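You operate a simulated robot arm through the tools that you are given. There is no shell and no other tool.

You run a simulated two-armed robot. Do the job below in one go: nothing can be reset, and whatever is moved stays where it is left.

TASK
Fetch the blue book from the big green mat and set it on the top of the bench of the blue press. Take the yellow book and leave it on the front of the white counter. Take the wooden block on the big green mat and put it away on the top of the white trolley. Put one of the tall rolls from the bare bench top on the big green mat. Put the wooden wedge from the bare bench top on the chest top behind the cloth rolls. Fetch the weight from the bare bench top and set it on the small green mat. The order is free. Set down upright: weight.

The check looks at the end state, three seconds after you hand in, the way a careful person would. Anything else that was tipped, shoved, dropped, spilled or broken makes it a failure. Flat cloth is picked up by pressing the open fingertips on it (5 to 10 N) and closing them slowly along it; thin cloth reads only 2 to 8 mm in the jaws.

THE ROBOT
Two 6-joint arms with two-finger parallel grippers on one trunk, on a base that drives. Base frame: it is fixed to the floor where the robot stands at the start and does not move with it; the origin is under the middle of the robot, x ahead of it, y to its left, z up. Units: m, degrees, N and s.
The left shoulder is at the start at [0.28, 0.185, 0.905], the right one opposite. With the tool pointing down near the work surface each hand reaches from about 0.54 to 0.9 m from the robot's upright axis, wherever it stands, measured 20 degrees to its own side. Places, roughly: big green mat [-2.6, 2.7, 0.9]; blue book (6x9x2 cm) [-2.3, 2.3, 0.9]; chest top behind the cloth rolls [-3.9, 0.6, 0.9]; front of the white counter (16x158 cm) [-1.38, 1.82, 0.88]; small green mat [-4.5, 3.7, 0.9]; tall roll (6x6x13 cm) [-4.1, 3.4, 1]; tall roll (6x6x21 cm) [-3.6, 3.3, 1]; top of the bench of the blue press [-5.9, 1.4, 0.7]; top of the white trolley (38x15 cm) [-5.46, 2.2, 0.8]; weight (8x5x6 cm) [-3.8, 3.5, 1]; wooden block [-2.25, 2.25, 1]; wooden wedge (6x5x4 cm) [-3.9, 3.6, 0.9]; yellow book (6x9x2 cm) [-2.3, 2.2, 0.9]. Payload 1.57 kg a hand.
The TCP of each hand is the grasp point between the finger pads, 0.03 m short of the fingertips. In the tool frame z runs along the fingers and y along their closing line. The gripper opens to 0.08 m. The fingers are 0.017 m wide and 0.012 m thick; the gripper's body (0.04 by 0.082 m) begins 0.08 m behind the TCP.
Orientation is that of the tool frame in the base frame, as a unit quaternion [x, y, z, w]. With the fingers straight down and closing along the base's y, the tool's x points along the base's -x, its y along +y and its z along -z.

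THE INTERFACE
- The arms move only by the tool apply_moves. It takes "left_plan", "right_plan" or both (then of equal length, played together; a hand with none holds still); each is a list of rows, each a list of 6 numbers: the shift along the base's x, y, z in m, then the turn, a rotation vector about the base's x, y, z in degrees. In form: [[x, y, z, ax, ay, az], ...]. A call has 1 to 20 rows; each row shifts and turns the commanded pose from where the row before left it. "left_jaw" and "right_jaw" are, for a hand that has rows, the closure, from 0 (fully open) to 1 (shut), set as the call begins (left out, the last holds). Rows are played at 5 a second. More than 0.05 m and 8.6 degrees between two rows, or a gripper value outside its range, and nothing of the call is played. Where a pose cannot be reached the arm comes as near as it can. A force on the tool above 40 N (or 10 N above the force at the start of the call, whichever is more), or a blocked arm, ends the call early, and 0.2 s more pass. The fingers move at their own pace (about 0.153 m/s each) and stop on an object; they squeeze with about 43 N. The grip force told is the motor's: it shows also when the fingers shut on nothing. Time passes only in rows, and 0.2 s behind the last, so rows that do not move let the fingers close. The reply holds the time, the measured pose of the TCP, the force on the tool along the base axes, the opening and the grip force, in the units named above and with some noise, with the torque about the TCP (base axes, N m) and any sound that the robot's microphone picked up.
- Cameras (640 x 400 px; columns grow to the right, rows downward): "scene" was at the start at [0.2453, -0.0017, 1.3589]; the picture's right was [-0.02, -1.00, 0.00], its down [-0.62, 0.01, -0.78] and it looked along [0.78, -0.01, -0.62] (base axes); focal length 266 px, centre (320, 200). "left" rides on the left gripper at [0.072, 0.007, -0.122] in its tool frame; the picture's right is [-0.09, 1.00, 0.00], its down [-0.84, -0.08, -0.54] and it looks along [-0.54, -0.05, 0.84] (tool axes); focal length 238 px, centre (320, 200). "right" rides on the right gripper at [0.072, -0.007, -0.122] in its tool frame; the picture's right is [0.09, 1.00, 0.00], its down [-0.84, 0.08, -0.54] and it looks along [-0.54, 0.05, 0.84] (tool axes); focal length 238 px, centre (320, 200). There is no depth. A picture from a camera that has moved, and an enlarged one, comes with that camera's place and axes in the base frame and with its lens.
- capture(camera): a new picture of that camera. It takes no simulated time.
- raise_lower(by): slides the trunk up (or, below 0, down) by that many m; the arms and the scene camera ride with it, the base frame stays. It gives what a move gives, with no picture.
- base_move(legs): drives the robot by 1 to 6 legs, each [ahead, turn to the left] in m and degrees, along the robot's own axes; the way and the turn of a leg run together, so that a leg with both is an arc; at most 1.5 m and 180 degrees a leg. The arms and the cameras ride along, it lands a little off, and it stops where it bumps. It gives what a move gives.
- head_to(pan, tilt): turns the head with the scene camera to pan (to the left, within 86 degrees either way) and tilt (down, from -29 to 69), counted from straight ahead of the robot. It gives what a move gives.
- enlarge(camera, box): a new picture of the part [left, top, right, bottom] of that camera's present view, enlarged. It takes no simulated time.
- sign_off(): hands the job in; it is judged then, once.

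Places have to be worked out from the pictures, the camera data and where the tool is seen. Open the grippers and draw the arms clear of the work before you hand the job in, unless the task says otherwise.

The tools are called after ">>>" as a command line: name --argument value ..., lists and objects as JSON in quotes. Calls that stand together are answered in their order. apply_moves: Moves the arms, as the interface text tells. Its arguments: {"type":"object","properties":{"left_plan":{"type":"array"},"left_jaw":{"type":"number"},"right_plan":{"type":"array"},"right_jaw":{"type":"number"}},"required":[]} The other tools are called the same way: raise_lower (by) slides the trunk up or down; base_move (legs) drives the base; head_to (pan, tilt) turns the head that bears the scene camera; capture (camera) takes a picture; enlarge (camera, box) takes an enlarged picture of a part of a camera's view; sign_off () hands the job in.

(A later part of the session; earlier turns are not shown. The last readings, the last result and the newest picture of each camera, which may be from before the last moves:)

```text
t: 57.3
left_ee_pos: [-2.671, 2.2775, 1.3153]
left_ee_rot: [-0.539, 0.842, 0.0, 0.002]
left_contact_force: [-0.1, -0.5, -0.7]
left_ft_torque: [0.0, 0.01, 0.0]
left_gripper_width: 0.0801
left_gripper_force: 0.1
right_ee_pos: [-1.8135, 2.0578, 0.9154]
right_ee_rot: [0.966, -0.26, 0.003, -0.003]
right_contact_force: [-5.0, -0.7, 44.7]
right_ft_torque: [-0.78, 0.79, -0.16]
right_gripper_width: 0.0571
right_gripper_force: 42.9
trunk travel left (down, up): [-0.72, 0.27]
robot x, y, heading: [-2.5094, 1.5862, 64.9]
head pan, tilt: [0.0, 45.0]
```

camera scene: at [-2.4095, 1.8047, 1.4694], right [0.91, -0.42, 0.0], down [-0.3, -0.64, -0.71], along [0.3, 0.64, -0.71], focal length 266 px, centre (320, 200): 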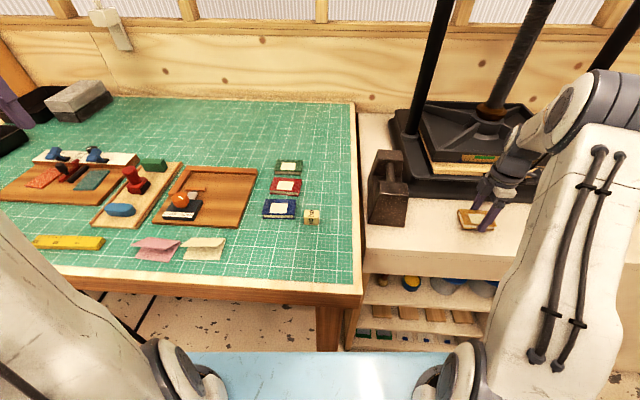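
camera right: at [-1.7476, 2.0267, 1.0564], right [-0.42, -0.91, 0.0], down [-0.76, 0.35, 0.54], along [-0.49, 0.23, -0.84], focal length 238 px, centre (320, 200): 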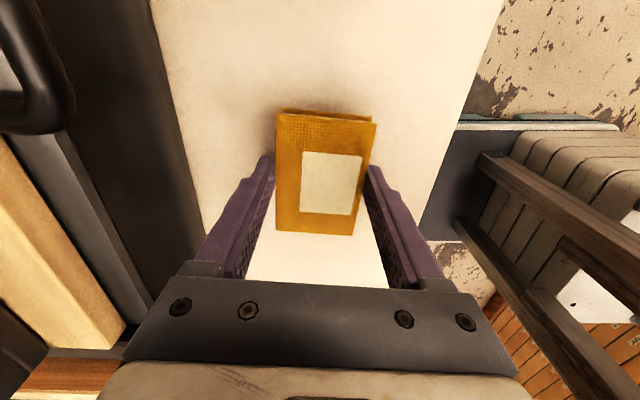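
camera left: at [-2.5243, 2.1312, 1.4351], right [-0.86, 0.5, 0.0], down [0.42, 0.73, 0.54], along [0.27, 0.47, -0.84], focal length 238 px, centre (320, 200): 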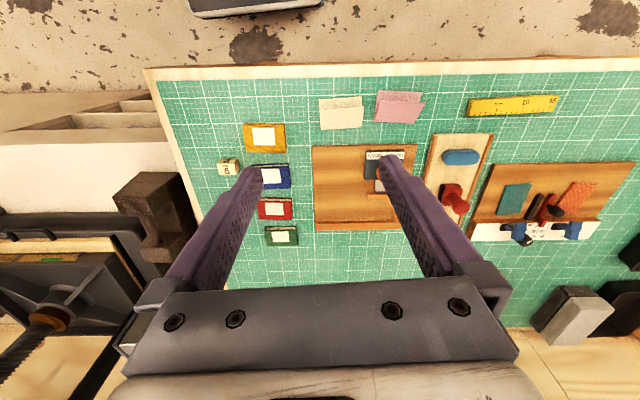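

The book rests on the counter (TCP 0.915). I'll relieve the push, open the jaw, and lift away.

>>> apply_moves --right_plan '[[0, 0, 0.005, 0, 0, 0], [0, 0, 0, 0, 0, 0]]'

>>> apply_moves --right_plan '[[0, 0, 0, 0, 0, 0], [0, 0, 0, 0, 0, 0], [0, 0, 0.02, 0, 0, 0], [0, 0, 0.045, 0, 0, 0], [0, 0, 0.045, 0, 0, 0], [0, 0, 0.045, 0, 0, 0], [0, 0, 0.045, 0, 0, 0], [0, 0, 0.045, 0, 0, 0], [0, 0, 0, 0, 0, 0]]' --right_jaw 0.12

>>> capture --camera "right"

>>> capture --camera "scene"

```text
t: 57.9
left_ee_pos: [-2.6692, 2.279, 1.3143]
left_ee_rot: [-0.539, 0.843, 0.0, 0.0]
left_contact_force: [0.7, -0.4, -0.1]
left_ft_torque: [-0.02, 0.01, 0.0]
left_gripper_width: 0.0799
left_gripper_force: 0.1
right_ee_pos: [-1.8141, 2.0557, 0.9152]
right_ee_rot: [0.966, -0.259, 0.001, -0.001]
right_contact_force: [0.6, 4.3, 12.5]
right_ft_torque: [0.18, -0.49, 0.11]
right_gripper_width: 0.0567
right_gripper_force: 42.7
trunk travel left (down, up): [-0.72, 0.27]
robot x, y, heading: [-2.5088, 1.585, 65.2]
head pan, tilt: [0.0, 45.0]
```

```text
t: 59.9
left_ee_pos: [-2.6689, 2.2787, 1.3154]
left_ee_rot: [-0.538, 0.843, 0.0, 0.0]
left_contact_force: [0.0, -0.2, -0.2]
left_ft_torque: [-0.02, -0.02, -0.02]
left_gripper_width: 0.0801
left_gripper_force: 0.1
right_ee_pos: [-1.8114, 2.0562, 1.1601]
right_ee_rot: [0.966, -0.26, 0.0, -0.001]
right_contact_force: [-0.3, 1.0, 0.1]
right_ft_torque: [-0.02, 0.02, 0.02]
right_gripper_width: 0.0701
right_gripper_force: 0.0
trunk travel left (down, up): [-0.72, 0.27]
robot x, y, heading: [-2.5086, 1.5856, 65.1]
head pan, tilt: [0.0, 45.0]
```

```text
taken
camera right: at [-1.7464, 2.0243, 1.281], right [-0.42, -0.91, 0.0], down [-0.76, 0.35, 0.54], along [-0.49, 0.23, -0.84], focal length 238 px, centre (320, 200)
```

right: 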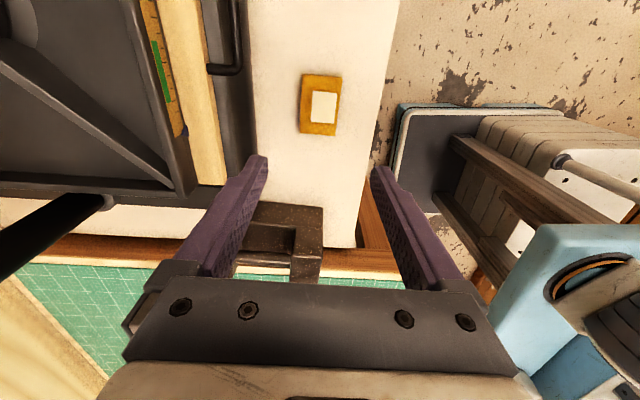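

```text
taken
camera scene: at [-2.4097, 1.8046, 1.4694], right [0.91, -0.42, 0.0], down [-0.3, -0.64, -0.71], along [0.3, 0.64, -0.71], focal length 266 px, centre (320, 200)
```

scene: 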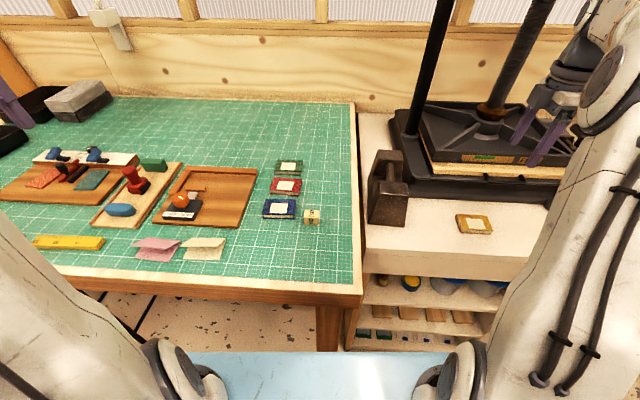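

Yellow book is lying flat on the counter strip. Next the wooden block, estimated at (-2.238, 2.225), about 4×2.7×2.7 cm; I'll bring the right hand above it and lower for a look.

>>> apply_moves --right_plan '[[-0.0427, 0.0169, 0, 0, 0, 0], [-0.0427, 0.0169, 0, 0, 0, 0], [-0.0427, 0.0169, 0, 0, 0, 0], [-0.0427, 0.0169, 0, 0, 0, 0], [-0.0427, 0.0169, 0, 0, 0, 0], [-0.0427, 0.0169, 0, 0, 0, 0], [-0.0427, 0.0169, 0, 0, 0, 0], [-0.0427, 0.0169, 0, 0, 0, 0], [-0.0427, 0.0169, 0, 0, 0, 0], [-0.0427, 0.0169, 0, 0, 0, 0], [0, 0, -0.04, 0, 0, 0], [0, 0, -0.04, 0, 0, 0], [0, 0, -0.03, 0, 0, 0], [0, 0, 0, 0, 0, 0]]'

>>> capture --camera "right"

>>> enlarge --camera "scene" --box '[240, 150, 360, 250]'

```text
t: 62.9
left_ee_pos: [-2.6689, 2.2787, 1.315]
left_ee_rot: [-0.539, 0.843, 0.0, 0.0]
left_contact_force: [1.2, 0.7, 0.3]
left_ft_torque: [-0.02, -0.03, -0.01]
left_gripper_width: 0.0799
left_gripper_force: 0.1
right_ee_pos: [-2.241, 2.2236, 1.0509]
right_ee_rot: [0.966, -0.26, 0.0, 0.0]
right_contact_force: [-0.2, -0.5, -0.2]
right_ft_torque: [0.0, 0.01, -0.01]
right_gripper_width: 0.0705
right_gripper_force: 0.0
trunk travel left (down, up): [-0.72, 0.27]
robot x, y, heading: [-2.5097, 1.5873, 65.3]
head pan, tilt: [0.0, 45.0]
```

```text
taken
camera right: at [-2.1757, 2.1938, 1.1726], right [-0.42, -0.91, 0.0], down [-0.76, 0.35, 0.54], along [-0.49, 0.23, -0.84], focal length 238 px, centre (320, 200)
```

right: 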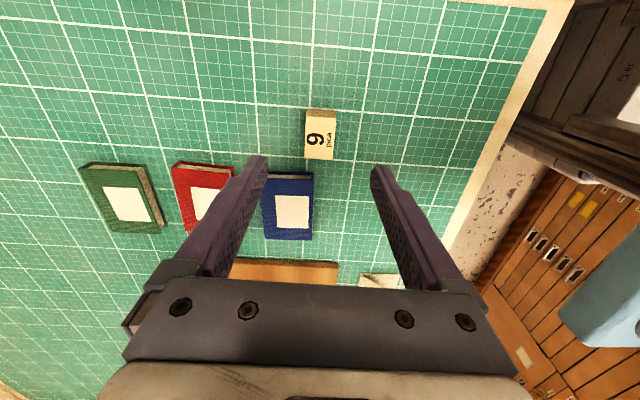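

```text
4.00 times, centred on (300, 200) of scene
camera zoom: at [-2.4097, 1.8048, 1.4694], right [0.91, -0.42, 0.0], down [-0.3, -0.64, -0.71], along [0.3, 0.64, -0.71], focal length 1063 px, centre (400, 200)
```

zoom: 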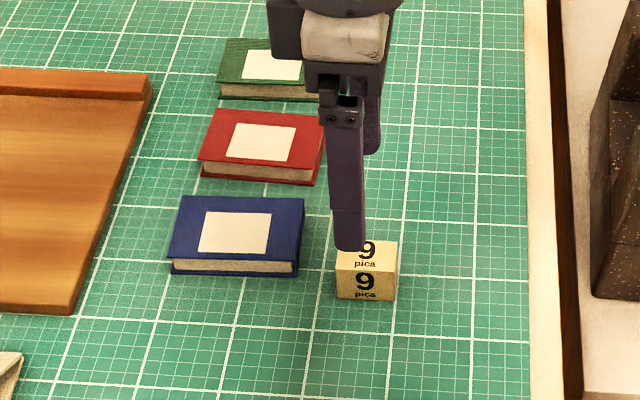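

The block is centred between the fingers (est. (-2.237, 2.2225)). I'll lower to TCP ≈0.972 and grip it.

>>> apply_moves --right_plan '[[0.003, -0.001, -0.03, 0, 0, 0], [0, 0, -0.025, 0, 0, 0], [0, 0, -0.015, 0, 0, 0], [0, 0, -0.008, 0, 0, 0], [0, 0, 0, 0, 0, 0]]'

>>> enlarge --camera "scene" --box '[240, 150, 360, 250]'

>>> capture --camera "right"

```text
t: 64.1
left_ee_pos: [-2.6696, 2.2788, 1.3142]
left_ee_rot: [-0.539, 0.842, 0.0, 0.0]
left_contact_force: [0.7, -0.1, -1.0]
left_ft_torque: [-0.01, 0.03, 0.0]
left_gripper_width: 0.0799
left_gripper_force: 0.1
right_ee_pos: [-2.2379, 2.2255, 0.9713]
right_ee_rot: [0.966, -0.26, 0.0, 0.0]
right_contact_force: [-0.4, 0.1, -0.1]
right_ft_torque: [0.0, 0.02, -0.01]
right_gripper_width: 0.0705
right_gripper_force: 0.2
trunk travel left (down, up): [-0.72, 0.27]
robot x, y, heading: [-2.5117, 1.5888, 65.0]
head pan, tilt: [0.0, 45.0]
```

```text
4.00 times, centred on (300, 200) of scene
camera zoom: at [-2.4097, 1.8047, 1.4694], right [0.91, -0.42, 0.0], down [-0.3, -0.64, -0.71], along [0.3, 0.64, -0.71], focal length 1063 px, centre (400, 200)
```

zoom: 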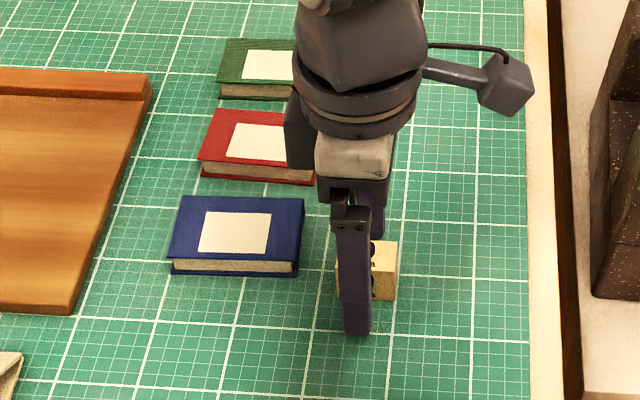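

```text
taken
camera right: at [-2.1733, 2.194, 1.0934], right [-0.42, -0.91, 0.0], down [-0.76, 0.35, 0.54], along [-0.49, 0.23, -0.84], focal length 238 px, centre (320, 200)
```

right: 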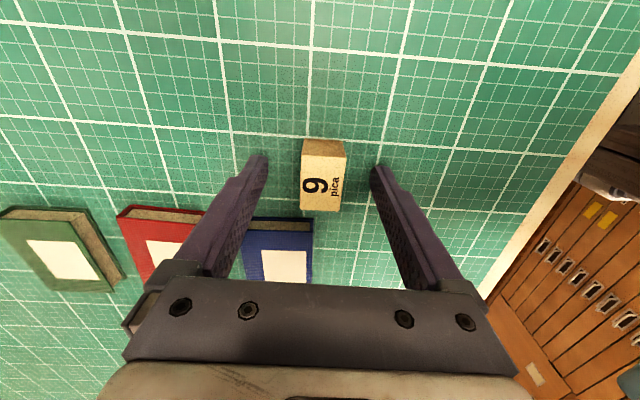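

Well centred. Closing the right jaw on the block and lifting.

>>> apply_moves --right_plan '[[0, 0, 0, 0, 0, 0], [0, 0, 0, 0, 0, 0], [0, 0, 0, 0, 0, 0], [0, 0, 0, 0, 0, 0]]' --right_jaw 0.85

>>> apply_moves --right_plan '[[0, 0, 0.02, 0, 0, 0], [0, 0, 0.04, 0, 0, 0], [0, 0, 0.045, 0, 0, 0], [0, 0, 0.045, 0, 0, 0], [0, 0, 0.045, 0, 0, 0], [0, 0, 0.045, 0, 0, 0], [0, 0, 0, 0, 0, 0]]'

>>> capture --camera "right"

```text
t: 65.1
left_ee_pos: [-2.6691, 2.2787, 1.3153]
left_ee_rot: [-0.539, 0.842, 0.0, 0.0]
left_contact_force: [0.3, -0.5, 0.1]
left_ft_torque: [-0.01, -0.01, -0.01]
left_gripper_width: 0.08
left_gripper_force: 0.1
right_ee_pos: [-2.2387, 2.2257, 0.9713]
right_ee_rot: [0.966, -0.26, -0.001, 0.0]
right_contact_force: [0.5, 0.4, -1.0]
right_ft_torque: [0.0, -0.02, 0.0]
right_gripper_width: 0.0245
right_gripper_force: 36.2
trunk travel left (down, up): [-0.72, 0.27]
robot x, y, heading: [-2.5122, 1.5837, 65.2]
head pan, tilt: [0.0, 45.0]
```

```text
t: 66.7
left_ee_pos: [-2.6685, 2.2799, 1.3143]
left_ee_rot: [-0.538, 0.843, -0.001, 0.0]
left_contact_force: [1.0, 0.5, -1.1]
left_ft_torque: [0.03, -0.01, 0.01]
left_gripper_width: 0.0801
left_gripper_force: 0.1
right_ee_pos: [-2.2368, 2.2254, 1.2125]
right_ee_rot: [0.965, -0.261, 0.0, -0.001]
right_contact_force: [0.1, -0.9, -0.1]
right_ft_torque: [0.05, 0.0, 0.02]
right_gripper_width: 0.0246
right_gripper_force: 36.6
trunk travel left (down, up): [-0.72, 0.27]
robot x, y, heading: [-2.5096, 1.5843, 65.1]
head pan, tilt: [0.0, 45.0]
```

```text
taken
camera right: at [-2.1716, 2.194, 1.3354], right [-0.42, -0.91, 0.0], down [-0.76, 0.35, 0.54], along [-0.49, 0.23, -0.84], focal length 238 px, centre (320, 200)
```

right: 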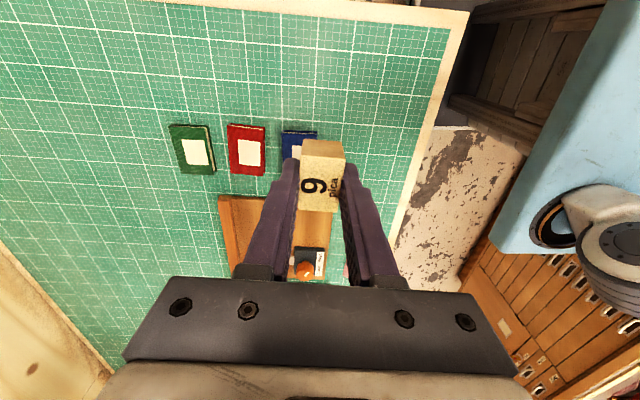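

The block is held (24.5 mm). I'll park the right hand to the right side, then bring the left hand over the blue book while turning it about -92° so it closes across the short side.

>>> apply_moves --right_plan '[[0.034, -0.034, 0, 0, 0, 0], [0.034, -0.034, 0, 0, 0, 0], [0.034, -0.034, 0, 0, 0, 0], [0.034, -0.034, 0, 0, 0, 0], [0.034, -0.034, 0, 0, 0, 0], [0.034, -0.034, 0, 0, 0, 0]]' --right_jaw 1.0

>>> apply_moves --left_plan '[[0.0335, 0.001, 0, 0, 0, -8.4], [0.0335, 0.001, 0, 0, 0, -8.4], [0.0335, 0.001, 0, 0, 0, -8.4], [0.0335, 0.001, 0, 0, 0, -8.4], [0.0335, 0.001, 0, 0, 0, -8.4], [0.0335, 0.001, 0, 0, 0, -8.4], [0.0335, 0.001, 0, 0, 0, -8.4], [0.0335, 0.001, 0, 0, 0, -8.4], [0.0335, 0.001, 0, 0, 0, -8.4], [0.0335, 0.001, 0, 0, 0, -8.4], [0.0335, 0.001, 0, 0, 0, -8.4], [0, 0, -0.045, 0, 0, 0], [0, 0, -0.045, 0, 0, 0], [0, 0, -0.045, 0, 0, 0], [0, 0, -0.045, 0, 0, 0], [0, 0, -0.045, 0, 0, 0], [0, 0, -0.03, 0, 0, 0], [0, 0, 0, 0, 0, 0]]' --left_jaw 0.12

>>> capture --camera "left"

>>> capture --camera "scene"

```text
t: 68.1
left_ee_pos: [-2.6688, 2.279, 1.3149]
left_ee_rot: [-0.539, 0.843, 0.0, -0.001]
left_contact_force: [0.3, 0.7, -0.5]
left_ft_torque: [0.02, -0.02, 0.01]
left_gripper_width: 0.0799
left_gripper_force: 0.1
right_ee_pos: [-2.0323, 2.016, 1.2131]
right_ee_rot: [0.966, -0.259, 0.0, 0.0]
right_contact_force: [0.2, 0.4, -0.3]
right_ft_torque: [-0.02, 0.01, -0.02]
right_gripper_width: 0.0244
right_gripper_force: 36.2
trunk travel left (down, up): [-0.72, 0.27]
robot x, y, heading: [-2.5137, 1.5849, 65.0]
head pan, tilt: [0.0, 45.0]
```

```text
t: 71.9
left_ee_pos: [-2.2979, 2.2893, 1.057]
left_ee_rot: [0.236, 0.972, -0.001, 0.0]
left_contact_force: [-0.2, -0.4, 0.1]
left_ft_torque: [0.05, 0.01, 0.0]
left_gripper_width: 0.0703
left_gripper_force: 0.1
right_ee_pos: [-2.0318, 2.0178, 1.2133]
right_ee_rot: [0.966, -0.26, 0.0, 0.0]
right_contact_force: [0.4, -0.7, -0.3]
right_ft_torque: [-0.06, 0.01, 0.0]
right_gripper_width: 0.0246
right_gripper_force: 36.4
trunk travel left (down, up): [-0.72, 0.27]
robot x, y, heading: [-2.5097, 1.5853, 65.1]
head pan, tilt: [0.0, 45.0]
```

```text
taken
camera left: at [-2.3592, 2.3271, 1.1789], right [0.54, 0.84, 0.0], down [0.71, -0.45, 0.54], along [0.46, -0.29, -0.84], focal length 238 px, centre (320, 200)
```

left: 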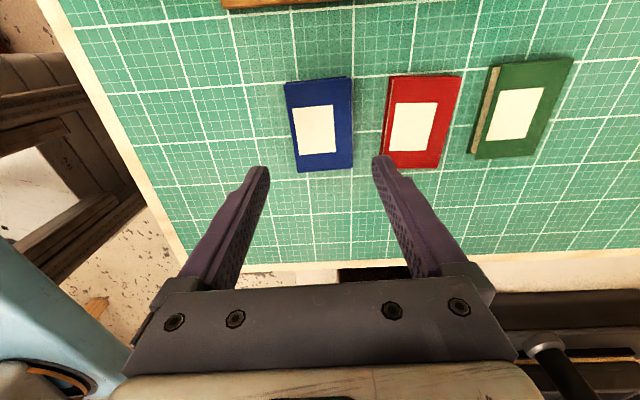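

```text
taken
camera scene: at [-2.4096, 1.8048, 1.4694], right [0.91, -0.42, 0.0], down [-0.3, -0.64, -0.71], along [0.3, 0.64, -0.71], focal length 266 px, centre (320, 200)
```

scene: 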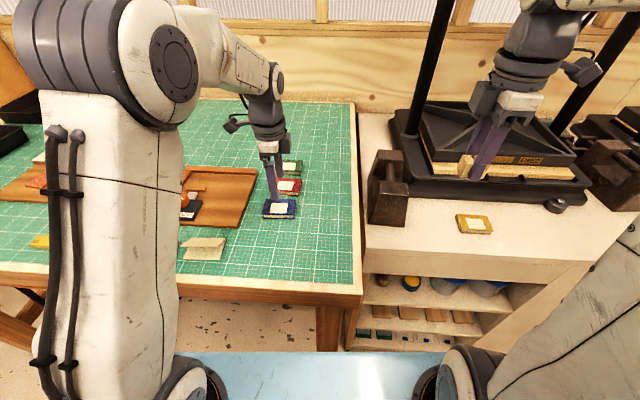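

Blue book centre measured at (-2.304, 2.295), axis ~62°, matching the hand. I'll centre and lower between it and the red book.

>>> apply_moves --left_plan '[[-0.006, 0.006, 0, 0, 0, 0], [0, 0, -0.03, 0, 0, 0], [0, 0, -0.02, 0, 0, 0], [0, 0, -0.01, 0, 0, 0], [0, 0, 0, 0, 0, 0]]'

>>> capture --camera "left"

>>> enlarge --camera "scene" --box '[220, 130, 340, 230]'

```text
t: 73.1
left_ee_pos: [-2.3069, 2.2965, 0.9967]
left_ee_rot: [0.235, 0.972, 0.0, 0.0]
left_contact_force: [0.7, 0.7, 0.7]
left_ft_torque: [0.01, 0.04, 0.02]
left_gripper_width: 0.0702
left_gripper_force: 0.1
right_ee_pos: [-2.0309, 2.0185, 1.213]
right_ee_rot: [0.966, -0.259, 0.0, -0.001]
right_contact_force: [0.8, 0.1, 0.4]
right_ft_torque: [0.02, -0.02, 0.02]
right_gripper_width: 0.0245
right_gripper_force: 36.6
trunk travel left (down, up): [-0.72, 0.27]
robot x, y, heading: [-2.5104, 1.5869, 65.2]
head pan, tilt: [0.0, 45.0]
```

```text
taken
camera left: at [-2.3683, 2.3342, 1.119], right [0.54, 0.84, 0.0], down [0.71, -0.45, 0.54], along [0.46, -0.29, -0.84], focal length 238 px, centre (320, 200)
```

left: 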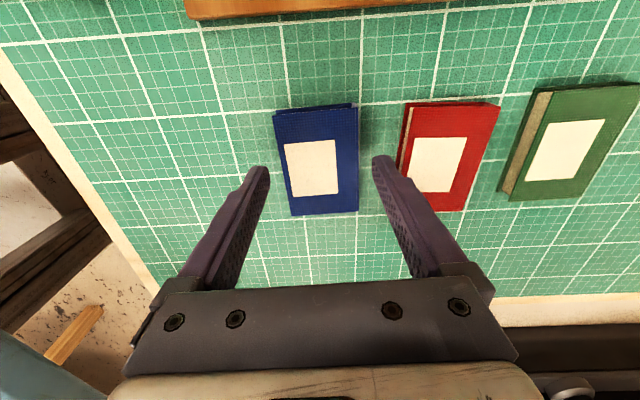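

```text
4.00 times, centred on (280, 180) of scene
camera zoom: at [-2.4096, 1.8047, 1.4694], right [0.91, -0.42, 0.0], down [-0.3, -0.64, -0.71], along [0.3, 0.64, -0.71], focal length 1063 px, centre (480, 280)
```

zoom: 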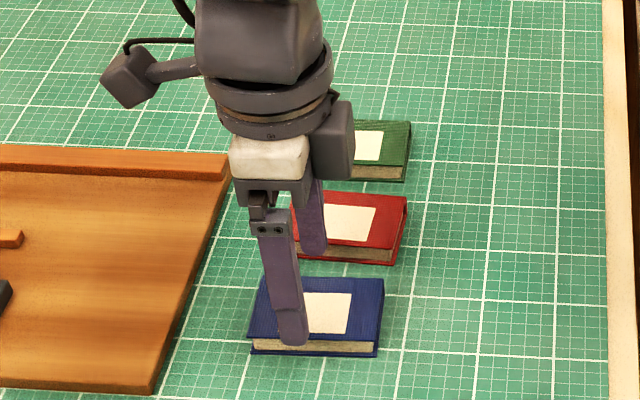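

Blue book sits between the fingers with clearance to the red book. Lowering the last 2.5 cm.

>>> apply_moves --left_plan '[[0.001, -0.001, -0.01, 0, 0, 0], [0, 0, -0.008, 0, 0, 0], [0, 0, -0.005, 0, 0, 0], [0, 0, 0, 0, 0, 0]]'

```text
t: 74.1
left_ee_pos: [-2.3058, 2.2964, 0.975]
left_ee_rot: [0.236, 0.972, 0.001, 0.0]
left_contact_force: [-0.5, 0.1, 0.8]
left_ft_torque: [-0.05, 0.02, 0.01]
left_gripper_width: 0.0706
left_gripper_force: 0.1
right_ee_pos: [-2.0305, 2.0177, 1.2121]
right_ee_rot: [0.966, -0.26, 0.0, 0.0]
right_contact_force: [0.4, 0.0, 0.0]
right_ft_torque: [0.01, -0.03, 0.01]
right_gripper_width: 0.0244
right_gripper_force: 36.7
trunk travel left (down, up): [-0.72, 0.27]
robot x, y, heading: [-2.5109, 1.5876, 65.2]
head pan, tilt: [0.0, 45.0]
```

TCP is at 0.975 with no contact; lowering 3 mm more and then closing.

>>> apply_moves --left_plan '[[0, 0, -0.003, 0, 0, 0], [0, 0, 0, 0, 0, 0]]'

>>> apply_moves --left_plan '[[0, 0, 0, 0, 0, 0], [0, 0, 0, 0, 0, 0], [0, 0, 0, 0, 0, 0], [0, 0, 0, 0, 0, 0]]' --left_jaw 0.5

>>> apply_moves --left_plan '[[0, 0, 0.02, 0, 0, 0], [0, 0, 0.04, 0, 0, 0], [0, 0, 0.045, 0, 0, 0], [0, 0, 0.045, 0, 0, 0], [0, 0, 0.045, 0, 0, 0], [0, 0, 0.045, 0, 0, 0], [0, 0, 0, 0, 0, 0]]'

>>> capture --camera "left"

>>> capture --camera "scene"

```text
t: 74.7
left_ee_pos: [-2.3047, 2.2969, 0.9715]
left_ee_rot: [0.236, 0.972, 0.0, 0.0]
left_contact_force: [0.6, 0.1, 0.8]
left_ft_torque: [-0.02, 0.0, 0.01]
left_gripper_width: 0.0703
left_gripper_force: 0.1
right_ee_pos: [-2.0305, 2.0176, 1.2136]
right_ee_rot: [0.966, -0.26, 0.0, 0.0]
right_contact_force: [-0.5, -0.6, -0.7]
right_ft_torque: [0.03, 0.02, 0.02]
right_gripper_width: 0.0245
right_gripper_force: 36.1
trunk travel left (down, up): [-0.72, 0.27]
robot x, y, heading: [-2.5123, 1.5876, 64.8]
head pan, tilt: [0.0, 45.0]
```

```text
t: 75.7
left_ee_pos: [-2.3053, 2.2959, 0.971]
left_ee_rot: [0.236, 0.972, 0.0, 0.0]
left_contact_force: [0.2, 0.4, -0.7]
left_ft_torque: [-0.01, 0.01, 0.0]
left_gripper_width: 0.057
left_gripper_force: 42.9
right_ee_pos: [-2.0314, 2.017, 1.2128]
right_ee_rot: [0.966, -0.259, 0.0, 0.0]
right_contact_force: [-0.2, -0.3, -0.1]
right_ft_torque: [0.01, 0.01, -0.03]
right_gripper_width: 0.0247
right_gripper_force: 36.4
trunk travel left (down, up): [-0.72, 0.27]
robot x, y, heading: [-2.5092, 1.5865, 65.0]
head pan, tilt: [0.0, 45.0]
```

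```text
t: 77.3
left_ee_pos: [-2.3031, 2.2947, 1.214]
left_ee_rot: [0.236, 0.972, -0.001, -0.001]
left_contact_force: [-0.8, 0.2, -0.7]
left_ft_torque: [0.01, -0.03, 0.0]
left_gripper_width: 0.0569
left_gripper_force: 42.8
right_ee_pos: [-2.0313, 2.0178, 1.212]
right_ee_rot: [0.966, -0.259, 0.0, 0.0]
right_contact_force: [-0.5, 0.1, -0.5]
right_ft_torque: [0.01, -0.02, 0.0]
right_gripper_width: 0.0247
right_gripper_force: 36.0
trunk travel left (down, up): [-0.72, 0.27]
robot x, y, heading: [-2.5076, 1.5842, 65.0]
head pan, tilt: [0.0, 45.0]
```

```text
taken
camera left: at [-2.3647, 2.3324, 1.336], right [0.54, 0.84, 0.0], down [0.71, -0.45, 0.54], along [0.46, -0.29, -0.84], focal length 238 px, centre (320, 200)
```

left: 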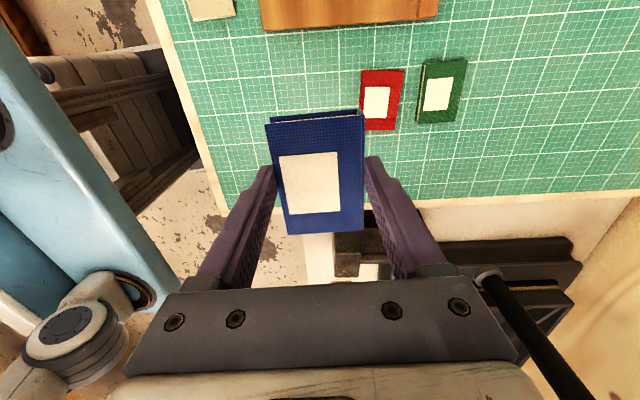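

```text
taken
camera scene: at [-2.4096, 1.8046, 1.4694], right [0.91, -0.42, 0.0], down [-0.3, -0.64, -0.71], along [0.3, 0.64, -0.71], focal length 266 px, centre (320, 200)
```

scene: 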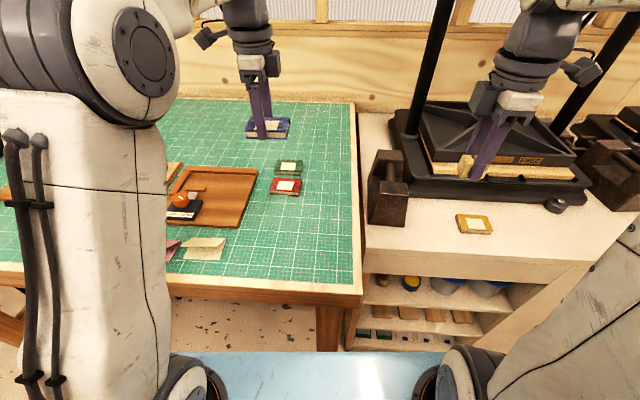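

Both objects are held. I'll pull the left hand in, then turn left to face along the aisle and look ahead.

>>> apply_moves --left_plan '[[-0.0347, -0.0162, 0, 0, 0, 0], [-0.0347, -0.0162, 0, 0, 0, 0], [-0.0347, -0.0162, 0, 0, 0, 0], [-0.0347, -0.0162, 0, 0, 0, 0], [-0.0347, -0.0162, 0, 0, 0, 0]]'

>>> base_move --legs '[[0, 85]]'

>>> head_to --pan 0 --tilt 25

>>> capture --camera "scene"

```text
t: 78.5
left_ee_pos: [-2.4758, 2.2172, 1.2117]
left_ee_rot: [0.236, 0.972, 0.001, -0.001]
left_contact_force: [0.6, -1.3, -0.7]
left_ft_torque: [0.0, 0.03, 0.04]
left_gripper_width: 0.0569
left_gripper_force: 43.2
right_ee_pos: [-2.0294, 2.0175, 1.2131]
right_ee_rot: [0.966, -0.259, -0.001, -0.001]
right_contact_force: [0.6, -0.4, -1.2]
right_ft_torque: [0.0, 0.03, -0.03]
right_gripper_width: 0.0244
right_gripper_force: 35.8
trunk travel left (down, up): [-0.72, 0.27]
robot x, y, heading: [-2.5087, 1.5885, 65.2]
head pan, tilt: [0.0, 45.0]
```

```text
t: 82.6
left_ee_pos: [-3.1369, 1.6664, 1.2121]
left_ee_rot: [-0.488, 0.873, -0.001, 0.0]
left_contact_force: [0.8, -0.6, -1.3]
left_ft_torque: [0.04, -0.03, -0.04]
left_gripper_width: 0.0569
left_gripper_force: 42.8
right_ee_pos: [-2.9055, 2.0958, 1.2123]
right_ee_rot: [0.884, 0.468, 0.0, 0.0]
right_contact_force: [-1.1, -1.0, -0.7]
right_ft_torque: [0.01, -0.05, -0.01]
right_gripper_width: 0.0247
right_gripper_force: 36.5
trunk travel left (down, up): [-0.72, 0.27]
robot x, y, heading: [-2.511, 1.5834, 150.9]
head pan, tilt: [0.0, 45.0]
```

```text
t: 83.4
left_ee_pos: [-3.1376, 1.6672, 1.212]
left_ee_rot: [-0.489, 0.872, 0.0, 0.0]
left_contact_force: [0.4, -0.1, -1.3]
left_ft_torque: [0.02, 0.05, 0.01]
left_gripper_width: 0.0569
left_gripper_force: 42.7
right_ee_pos: [-2.9053, 2.0954, 1.2132]
right_ee_rot: [0.884, 0.468, 0.0, 0.0]
right_contact_force: [0.5, 0.0, 0.0]
right_ft_torque: [0.01, 0.01, 0.05]
right_gripper_width: 0.0243
right_gripper_force: 36.3
trunk travel left (down, up): [-0.72, 0.27]
robot x, y, heading: [-2.5136, 1.5885, 151.2]
head pan, tilt: [0.0, 25.0]
```

```text
taken
camera scene: at [-2.7317, 1.7083, 1.4999], right [0.49, 0.87, 0.0], down [0.37, -0.21, -0.91], along [-0.79, 0.44, -0.42], focal length 266 px, centre (320, 200)
```

scene: 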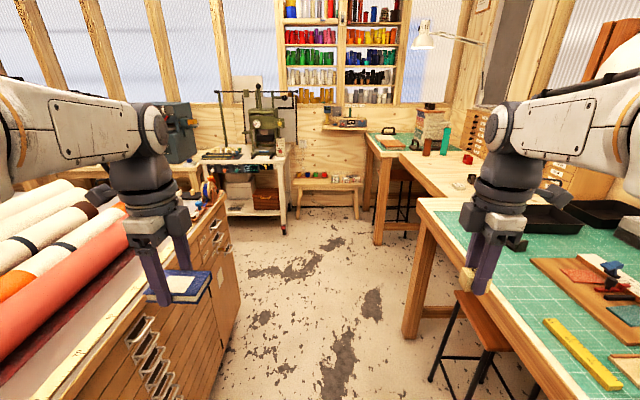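

The aisle is clear. I'll drive 1.45 m ahead past the chest, and look at the trolley and the blue press.

>>> base_move --legs '[[1.45, 0]]'

>>> head_to --pan 25 --tilt 28

>>> capture --camera "scene"

>>> head_to --pan -45 --tilt 30

>>> capture --camera "scene"

```text
t: 90.6
left_ee_pos: [-4.3762, 2.409, 1.2123]
left_ee_rot: [-0.473, 0.881, 0.0, 0.001]
left_contact_force: [0.0, -0.1, -1.0]
left_ft_torque: [0.02, -0.02, -0.02]
left_gripper_width: 0.0569
left_gripper_force: 43.0
right_ee_pos: [-4.1291, 2.8294, 1.2122]
right_ee_rot: [0.892, 0.451, 0.0, 0.0]
right_contact_force: [0.4, -0.2, -0.9]
right_ft_torque: [0.01, 0.01, 0.0]
right_gripper_width: 0.0245
right_gripper_force: 36.1
trunk travel left (down, up): [-0.72, 0.27]
robot x, y, heading: [-3.7516, 2.3043, 148.9]
head pan, tilt: [0.0, 25.0]
```

```text
t: 91.5
left_ee_pos: [-4.3756, 2.4087, 1.2118]
left_ee_rot: [-0.473, 0.881, 0.0, 0.0]
left_contact_force: [0.0, -0.4, 0.3]
left_ft_torque: [0.0, -0.01, 0.03]
left_gripper_width: 0.0567
left_gripper_force: 42.8
right_ee_pos: [-4.1293, 2.8294, 1.2132]
right_ee_rot: [0.892, 0.451, 0.0, 0.0]
right_contact_force: [-0.6, -0.2, -1.0]
right_ft_torque: [0.02, -0.02, 0.02]
right_gripper_width: 0.0244
right_gripper_force: 35.8
trunk travel left (down, up): [-0.72, 0.27]
robot x, y, heading: [-3.7533, 2.3052, 149.0]
head pan, tilt: [25.0, 28.0]
```

```text
taken
camera scene: at [-3.9806, 2.3984, 1.4952], right [0.11, 0.99, 0.0], down [0.47, -0.05, -0.88], along [-0.88, 0.1, -0.47], focal length 266 px, centre (320, 200)
```

scene: 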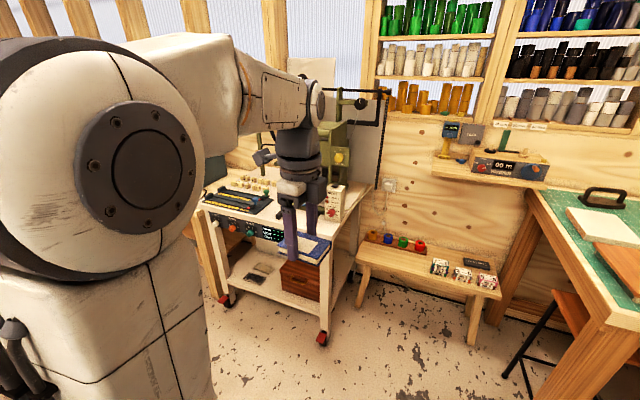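

```text
t: 92.9
left_ee_pos: [-4.3762, 2.4084, 1.2126]
left_ee_rot: [-0.474, 0.881, 0.0, 0.0]
left_contact_force: [0.0, -0.4, -1.4]
left_ft_torque: [-0.02, 0.0, -0.02]
left_gripper_width: 0.057
left_gripper_force: 43.1
right_ee_pos: [-4.1299, 2.8291, 1.2138]
right_ee_rot: [0.892, 0.452, 0.0, 0.001]
right_contact_force: [0.1, -0.8, -0.2]
right_ft_torque: [0.02, -0.01, 0.01]
right_gripper_width: 0.0248
right_gripper_force: 35.9
trunk travel left (down, up): [-0.72, 0.27]
robot x, y, heading: [-3.7533, 2.3049, 148.7]
head pan, tilt: [-45.0, 30.0]
```

```text
taken
camera scene: at [-3.9116, 2.4763, 1.492], right [0.97, 0.24, 0.0], down [0.12, -0.49, -0.87], along [-0.21, 0.84, -0.5], focal length 266 px, centre (320, 200)
```

scene: 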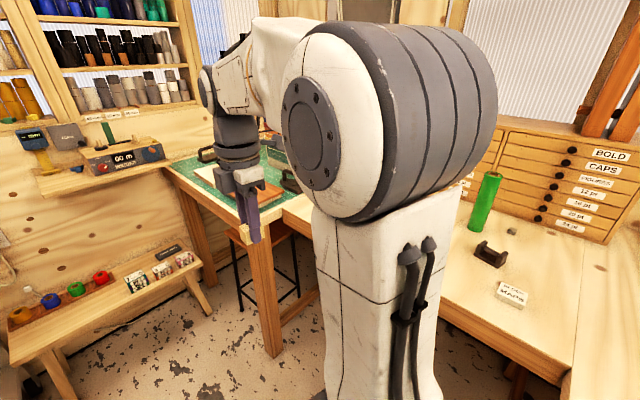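

I'm at u≈4.40, n≈0.12; the trolley's front wheels are near u≈5.59, n from -1.03 to -0.32. I'll drive 0.5 m ahead, turn left about 40° and look at trolley and press from there.

>>> base_move --legs '[[0.5, 0], [0, 40]]'

>>> head_to --pan 0 --tilt 30

>>> capture --camera "scene"

```text
t: 97.6
left_ee_pos: [-4.7294, 2.2572, 1.2113]
left_ee_rot: [0.738, -0.674, 0.001, 0.0]
left_contact_force: [0.8, 0.5, -1.4]
left_ft_torque: [-0.04, 0.03, 0.0]
left_gripper_width: 0.0573
left_gripper_force: 43.1
right_ee_pos: [-4.8013, 2.7398, 1.2123]
right_ee_rot: [0.692, 0.722, 0.0, 0.001]
right_contact_force: [0.3, 0.2, -0.8]
right_ft_torque: [-0.02, 0.02, -0.01]
right_gripper_width: 0.0244
right_gripper_force: 36.6
trunk travel left (down, up): [-0.72, 0.27]
robot x, y, heading: [-4.1795, 2.5662, -172.2]
head pan, tilt: [-45.0, 30.0]
```

```text
t: 98.8
left_ee_pos: [-4.7296, 2.2572, 1.2136]
left_ee_rot: [0.739, -0.674, 0.001, 0.0]
left_contact_force: [0.3, 0.2, -1.4]
left_ft_torque: [0.01, 0.02, -0.01]
left_gripper_width: 0.0573
left_gripper_force: 43.0
right_ee_pos: [-4.7994, 2.7402, 1.2135]
right_ee_rot: [0.692, 0.722, 0.0, 0.0]
right_contact_force: [0.6, 0.8, 0.3]
right_ft_torque: [-0.02, 0.02, 0.01]
right_gripper_width: 0.0245
right_gripper_force: 36.2
trunk travel left (down, up): [-0.72, 0.27]
robot x, y, heading: [-4.1782, 2.5641, -172.2]
head pan, tilt: [0.0, 30.0]
```

```text
taken
camera scene: at [-4.4279, 2.5329, 1.492], right [-0.13, 0.99, 0.0], down [0.5, 0.07, -0.87], along [-0.86, -0.11, -0.5], focal length 266 px, centre (320, 200)
```

scene: 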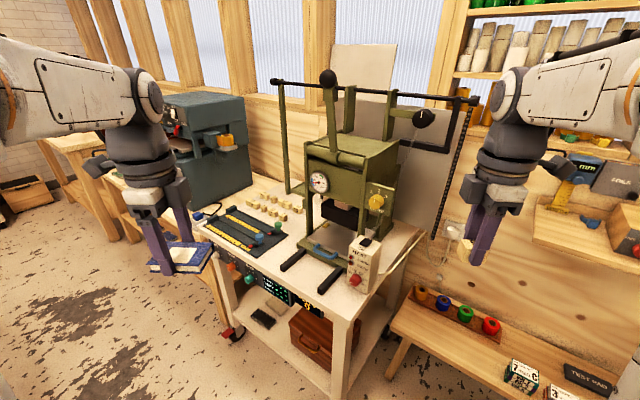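

A clear view of the trolley: green press on it, a roll of small blocks, a ruler tray, and a control box. I'll enlarge to find the free part of its top and the blue press bench.

>>> enlarge --camera "scene" --box '[180, 150, 440, 312]'

>>> enlarge --camera "scene" --box '[40, 80, 280, 230]'

```text
2.46 times, centred on (310, 231) of scene
camera zoom: at [-4.4279, 2.5329, 1.492], right [-0.13, 0.99, 0.0], down [0.5, 0.07, -0.87], along [-0.86, -0.11, -0.5], focal length 654 px, centre (345, 124)
```

zoom: 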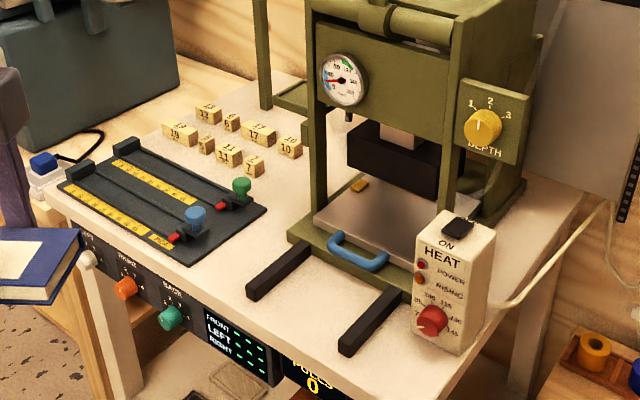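

```text
2.67 times, centred on (160, 155) of scene
camera zoom: at [-4.4279, 2.5329, 1.492], right [-0.13, 0.99, 0.0], down [0.5, 0.07, -0.87], along [-0.86, -0.11, -0.5], focal length 709 px, centre (747, 320)
```

zoom: 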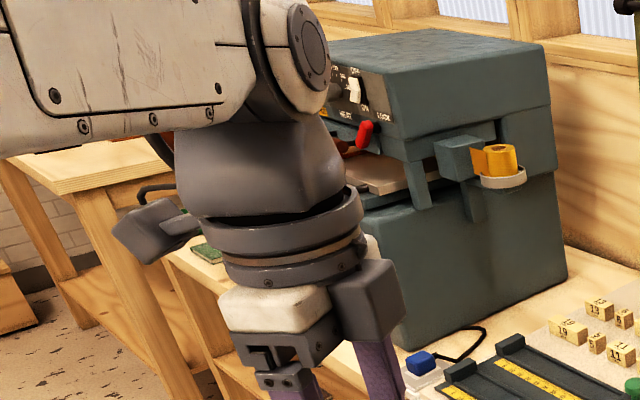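

The small numbered blocks stand in two rows (u≈5.79 and 5.88); free space for mine is near n≈-0.69, left of the press. I'll check the hand cameras to see the base footprint and clearances before moving nearer.

>>> capture --camera "left"

>>> capture --camera "right"

>>> head_to --pan 60 --tilt 40

>>> capture --camera "scene"

```text
taken
camera left: at [-4.7307, 2.1841, 1.3343], right [-1.0, 0.0, 0.0], down [0.0, 0.84, 0.54], along [0.0, 0.54, -0.84], focal length 238 px, centre (320, 200)
```

left: 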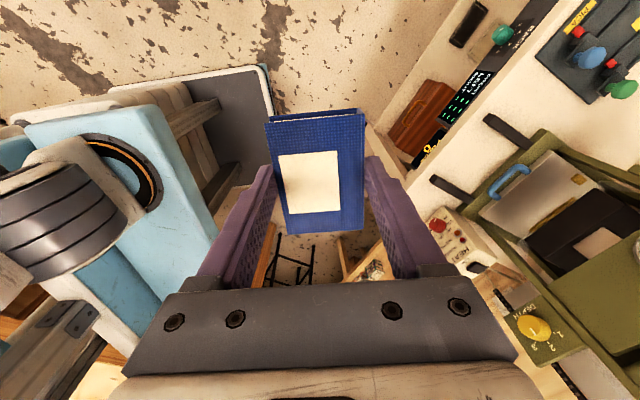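

```text
taken
camera right: at [-4.8099, 2.8099, 1.3347], right [0.99, 0.13, 0.0], down [0.11, -0.83, 0.54], along [0.07, -0.54, -0.84], focal length 238 px, centre (320, 200)
```

right: 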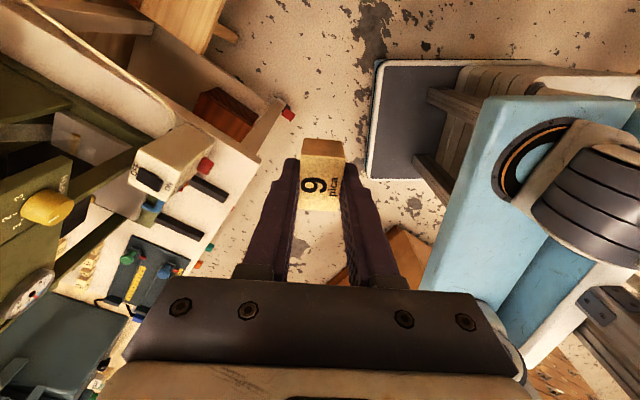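

```text
t: 100.1
left_ee_pos: [-4.7305, 2.2578, 1.2124]
left_ee_rot: [0.739, -0.674, -0.001, 0.0]
left_contact_force: [0.0, 0.1, 0.5]
left_ft_torque: [-0.01, 0.03, 0.01]
left_gripper_width: 0.0566
left_gripper_force: 43.3
right_ee_pos: [-4.8016, 2.7382, 1.2125]
right_ee_rot: [0.692, 0.722, 0.0, 0.0]
right_contact_force: [1.0, 0.5, 0.2]
right_ft_torque: [-0.01, -0.01, -0.01]
right_gripper_width: 0.0244
right_gripper_force: 36.9
trunk travel left (down, up): [-0.72, 0.27]
robot x, y, heading: [-4.1784, 2.5656, -172.2]
head pan, tilt: [60.0, 40.0]
```

```text
taken
camera scene: at [-4.3707, 2.4663, 1.4767], right [-0.92, 0.38, 0.0], down [0.24, 0.59, -0.77], along [-0.29, -0.71, -0.64], focal length 266 px, centre (320, 200)
```

scene: 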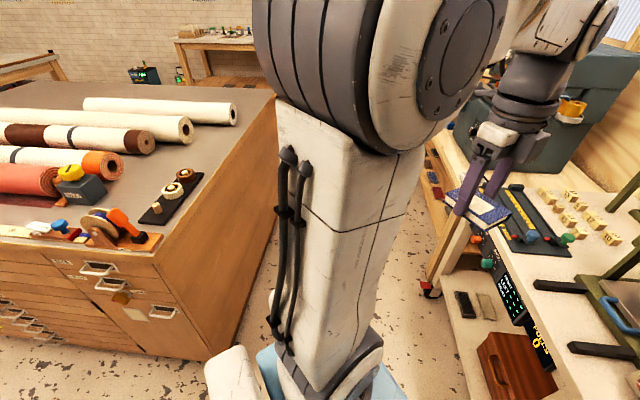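

The base footprint works out as about ±0.35 × ±0.28 m, so I can turn in the gap between chest (u≈4.53) and trolley (u≈5.59). I'll enlarge the press bench region.

>>> enlarge --camera "scene" --box '[400, 80, 640, 230]'

>>> enlarge --camera "scene" --box '[0, 60, 290, 260]'

```text
2.67 times, centred on (520, 155) of scene
camera zoom: at [-4.3707, 2.4663, 1.4767], right [-0.92, 0.38, 0.0], down [0.24, 0.59, -0.77], along [-0.29, -0.71, -0.64], focal length 709 px, centre (-213, 320)
```

zoom: 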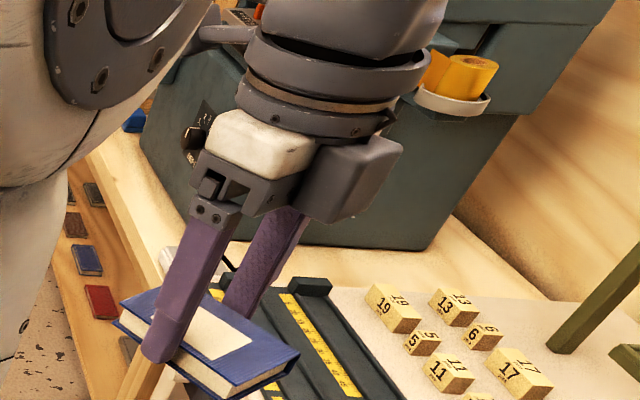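

```text
2.00 times, centred on (145, 160) of scene
camera zoom: at [-4.3707, 2.4663, 1.4767], right [-0.92, 0.38, 0.0], down [0.24, 0.59, -0.77], along [-0.29, -0.71, -0.64], focal length 532 px, centre (670, 280)
```

zoom: 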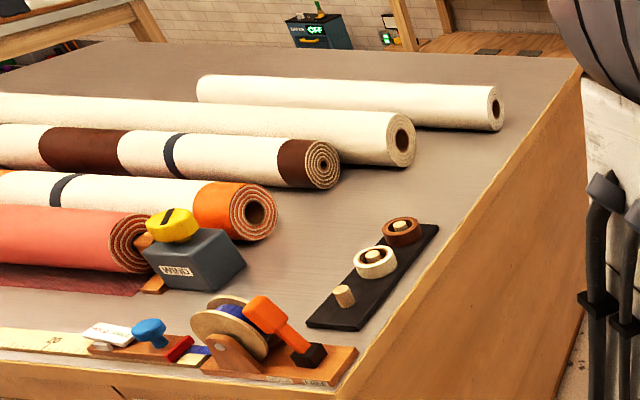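

Cloth rolls lie along the chest; the target there is on its far side. Now I'll turn left 40° and drive 0.8 m into the gap in front of the trolley.

>>> head_to --pan 0 --tilt 35

>>> base_move --legs '[[0, 40], [0.75, 0]]'

>>> capture --camera "scene"

```text
t: 101.4
left_ee_pos: [-4.7293, 2.2561, 1.2116]
left_ee_rot: [0.739, -0.674, 0.0, 0.0]
left_contact_force: [0.5, -0.1, -1.2]
left_ft_torque: [0.03, 0.03, -0.01]
left_gripper_width: 0.057
left_gripper_force: 43.2
right_ee_pos: [-4.7995, 2.7395, 1.2132]
right_ee_rot: [0.692, 0.722, 0.0, -0.001]
right_contact_force: [0.0, -0.1, 0.3]
right_ft_torque: [0.0, 0.0, 0.03]
right_gripper_width: 0.0244
right_gripper_force: 36.1
trunk travel left (down, up): [-0.72, 0.27]
robot x, y, heading: [-4.1766, 2.5705, -172.5]
head pan, tilt: [0.0, 35.0]
```

```text
t: 107.3
left_ee_pos: [-4.8893, 1.418, 1.2117]
left_ee_rot: [0.927, -0.375, 0.0, 0.0]
left_contact_force: [0.2, 0.5, -0.2]
left_ft_torque: [-0.01, -0.02, 0.0]
left_gripper_width: 0.057
left_gripper_force: 42.8
right_ee_pos: [-5.2579, 1.7379, 1.2122]
right_ee_rot: [0.397, 0.918, 0.0, 0.001]
right_contact_force: [-0.4, -0.7, 0.3]
right_ft_torque: [0.01, -0.01, 0.01]
right_gripper_width: 0.0246
right_gripper_force: 36.1
trunk travel left (down, up): [-0.72, 0.27]
robot x, y, heading: [-4.6746, 2.0107, -131.5]
head pan, tilt: [0.0, 35.0]
```

```text
taken
camera scene: at [-4.8395, 1.8262, 1.4843], right [-0.75, 0.66, 0.0], down [0.38, 0.43, -0.82], along [-0.54, -0.61, -0.57], focal length 266 px, centre (320, 200)
```

scene: 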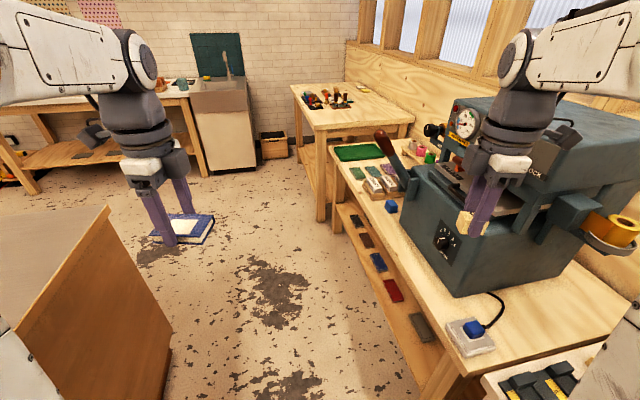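

I'm now at u≈5.05, n≈-0.60 with a good view of the blue press and its bench. I'll enlarge it to find a free place.

>>> enlarge --camera "scene" --box '[320, 120, 640, 320]'

>>> enlarge --camera "scene" --box '[400, 240, 640, 400]'

>>> capture --camera "right"

```text
2.00 times, centred on (480, 220) of scene
camera zoom: at [-4.8395, 1.8262, 1.4843], right [-0.75, 0.66, 0.0], down [0.38, 0.43, -0.82], along [-0.54, -0.61, -0.57], focal length 532 px, centre (0, 160)
```

zoom: 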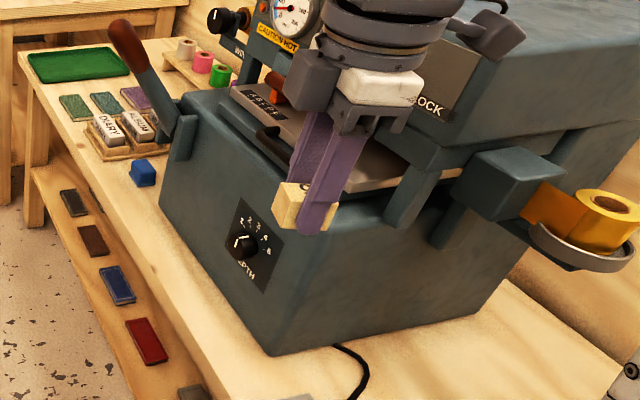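

```text
2.50 times, centred on (520, 320) of scene
camera zoom: at [-4.8395, 1.8262, 1.4843], right [-0.75, 0.66, 0.0], down [0.38, 0.43, -0.82], along [-0.54, -0.61, -0.57], focal length 664 px, centre (-180, -100)
```

zoom: 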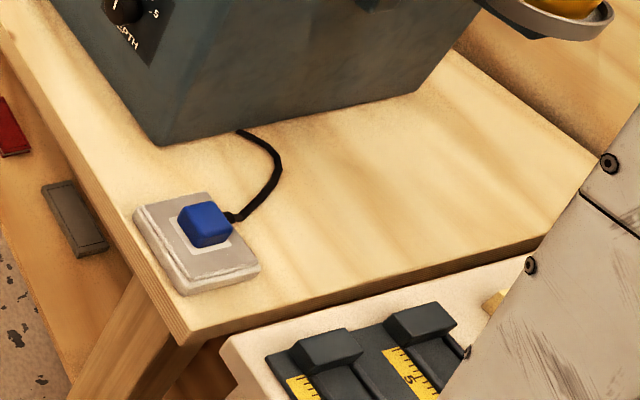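

```text
taken
camera right: at [-5.3115, 1.7838, 1.3348], right [0.66, 0.75, 0.0], down [0.63, -0.56, 0.54], along [0.41, -0.36, -0.84], focal length 238 px, centre (320, 200)
```

right: 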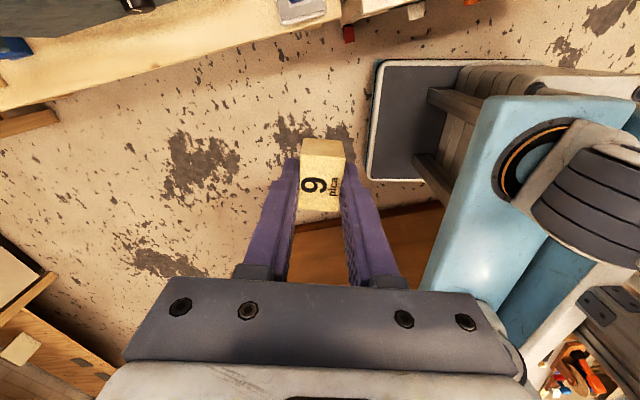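

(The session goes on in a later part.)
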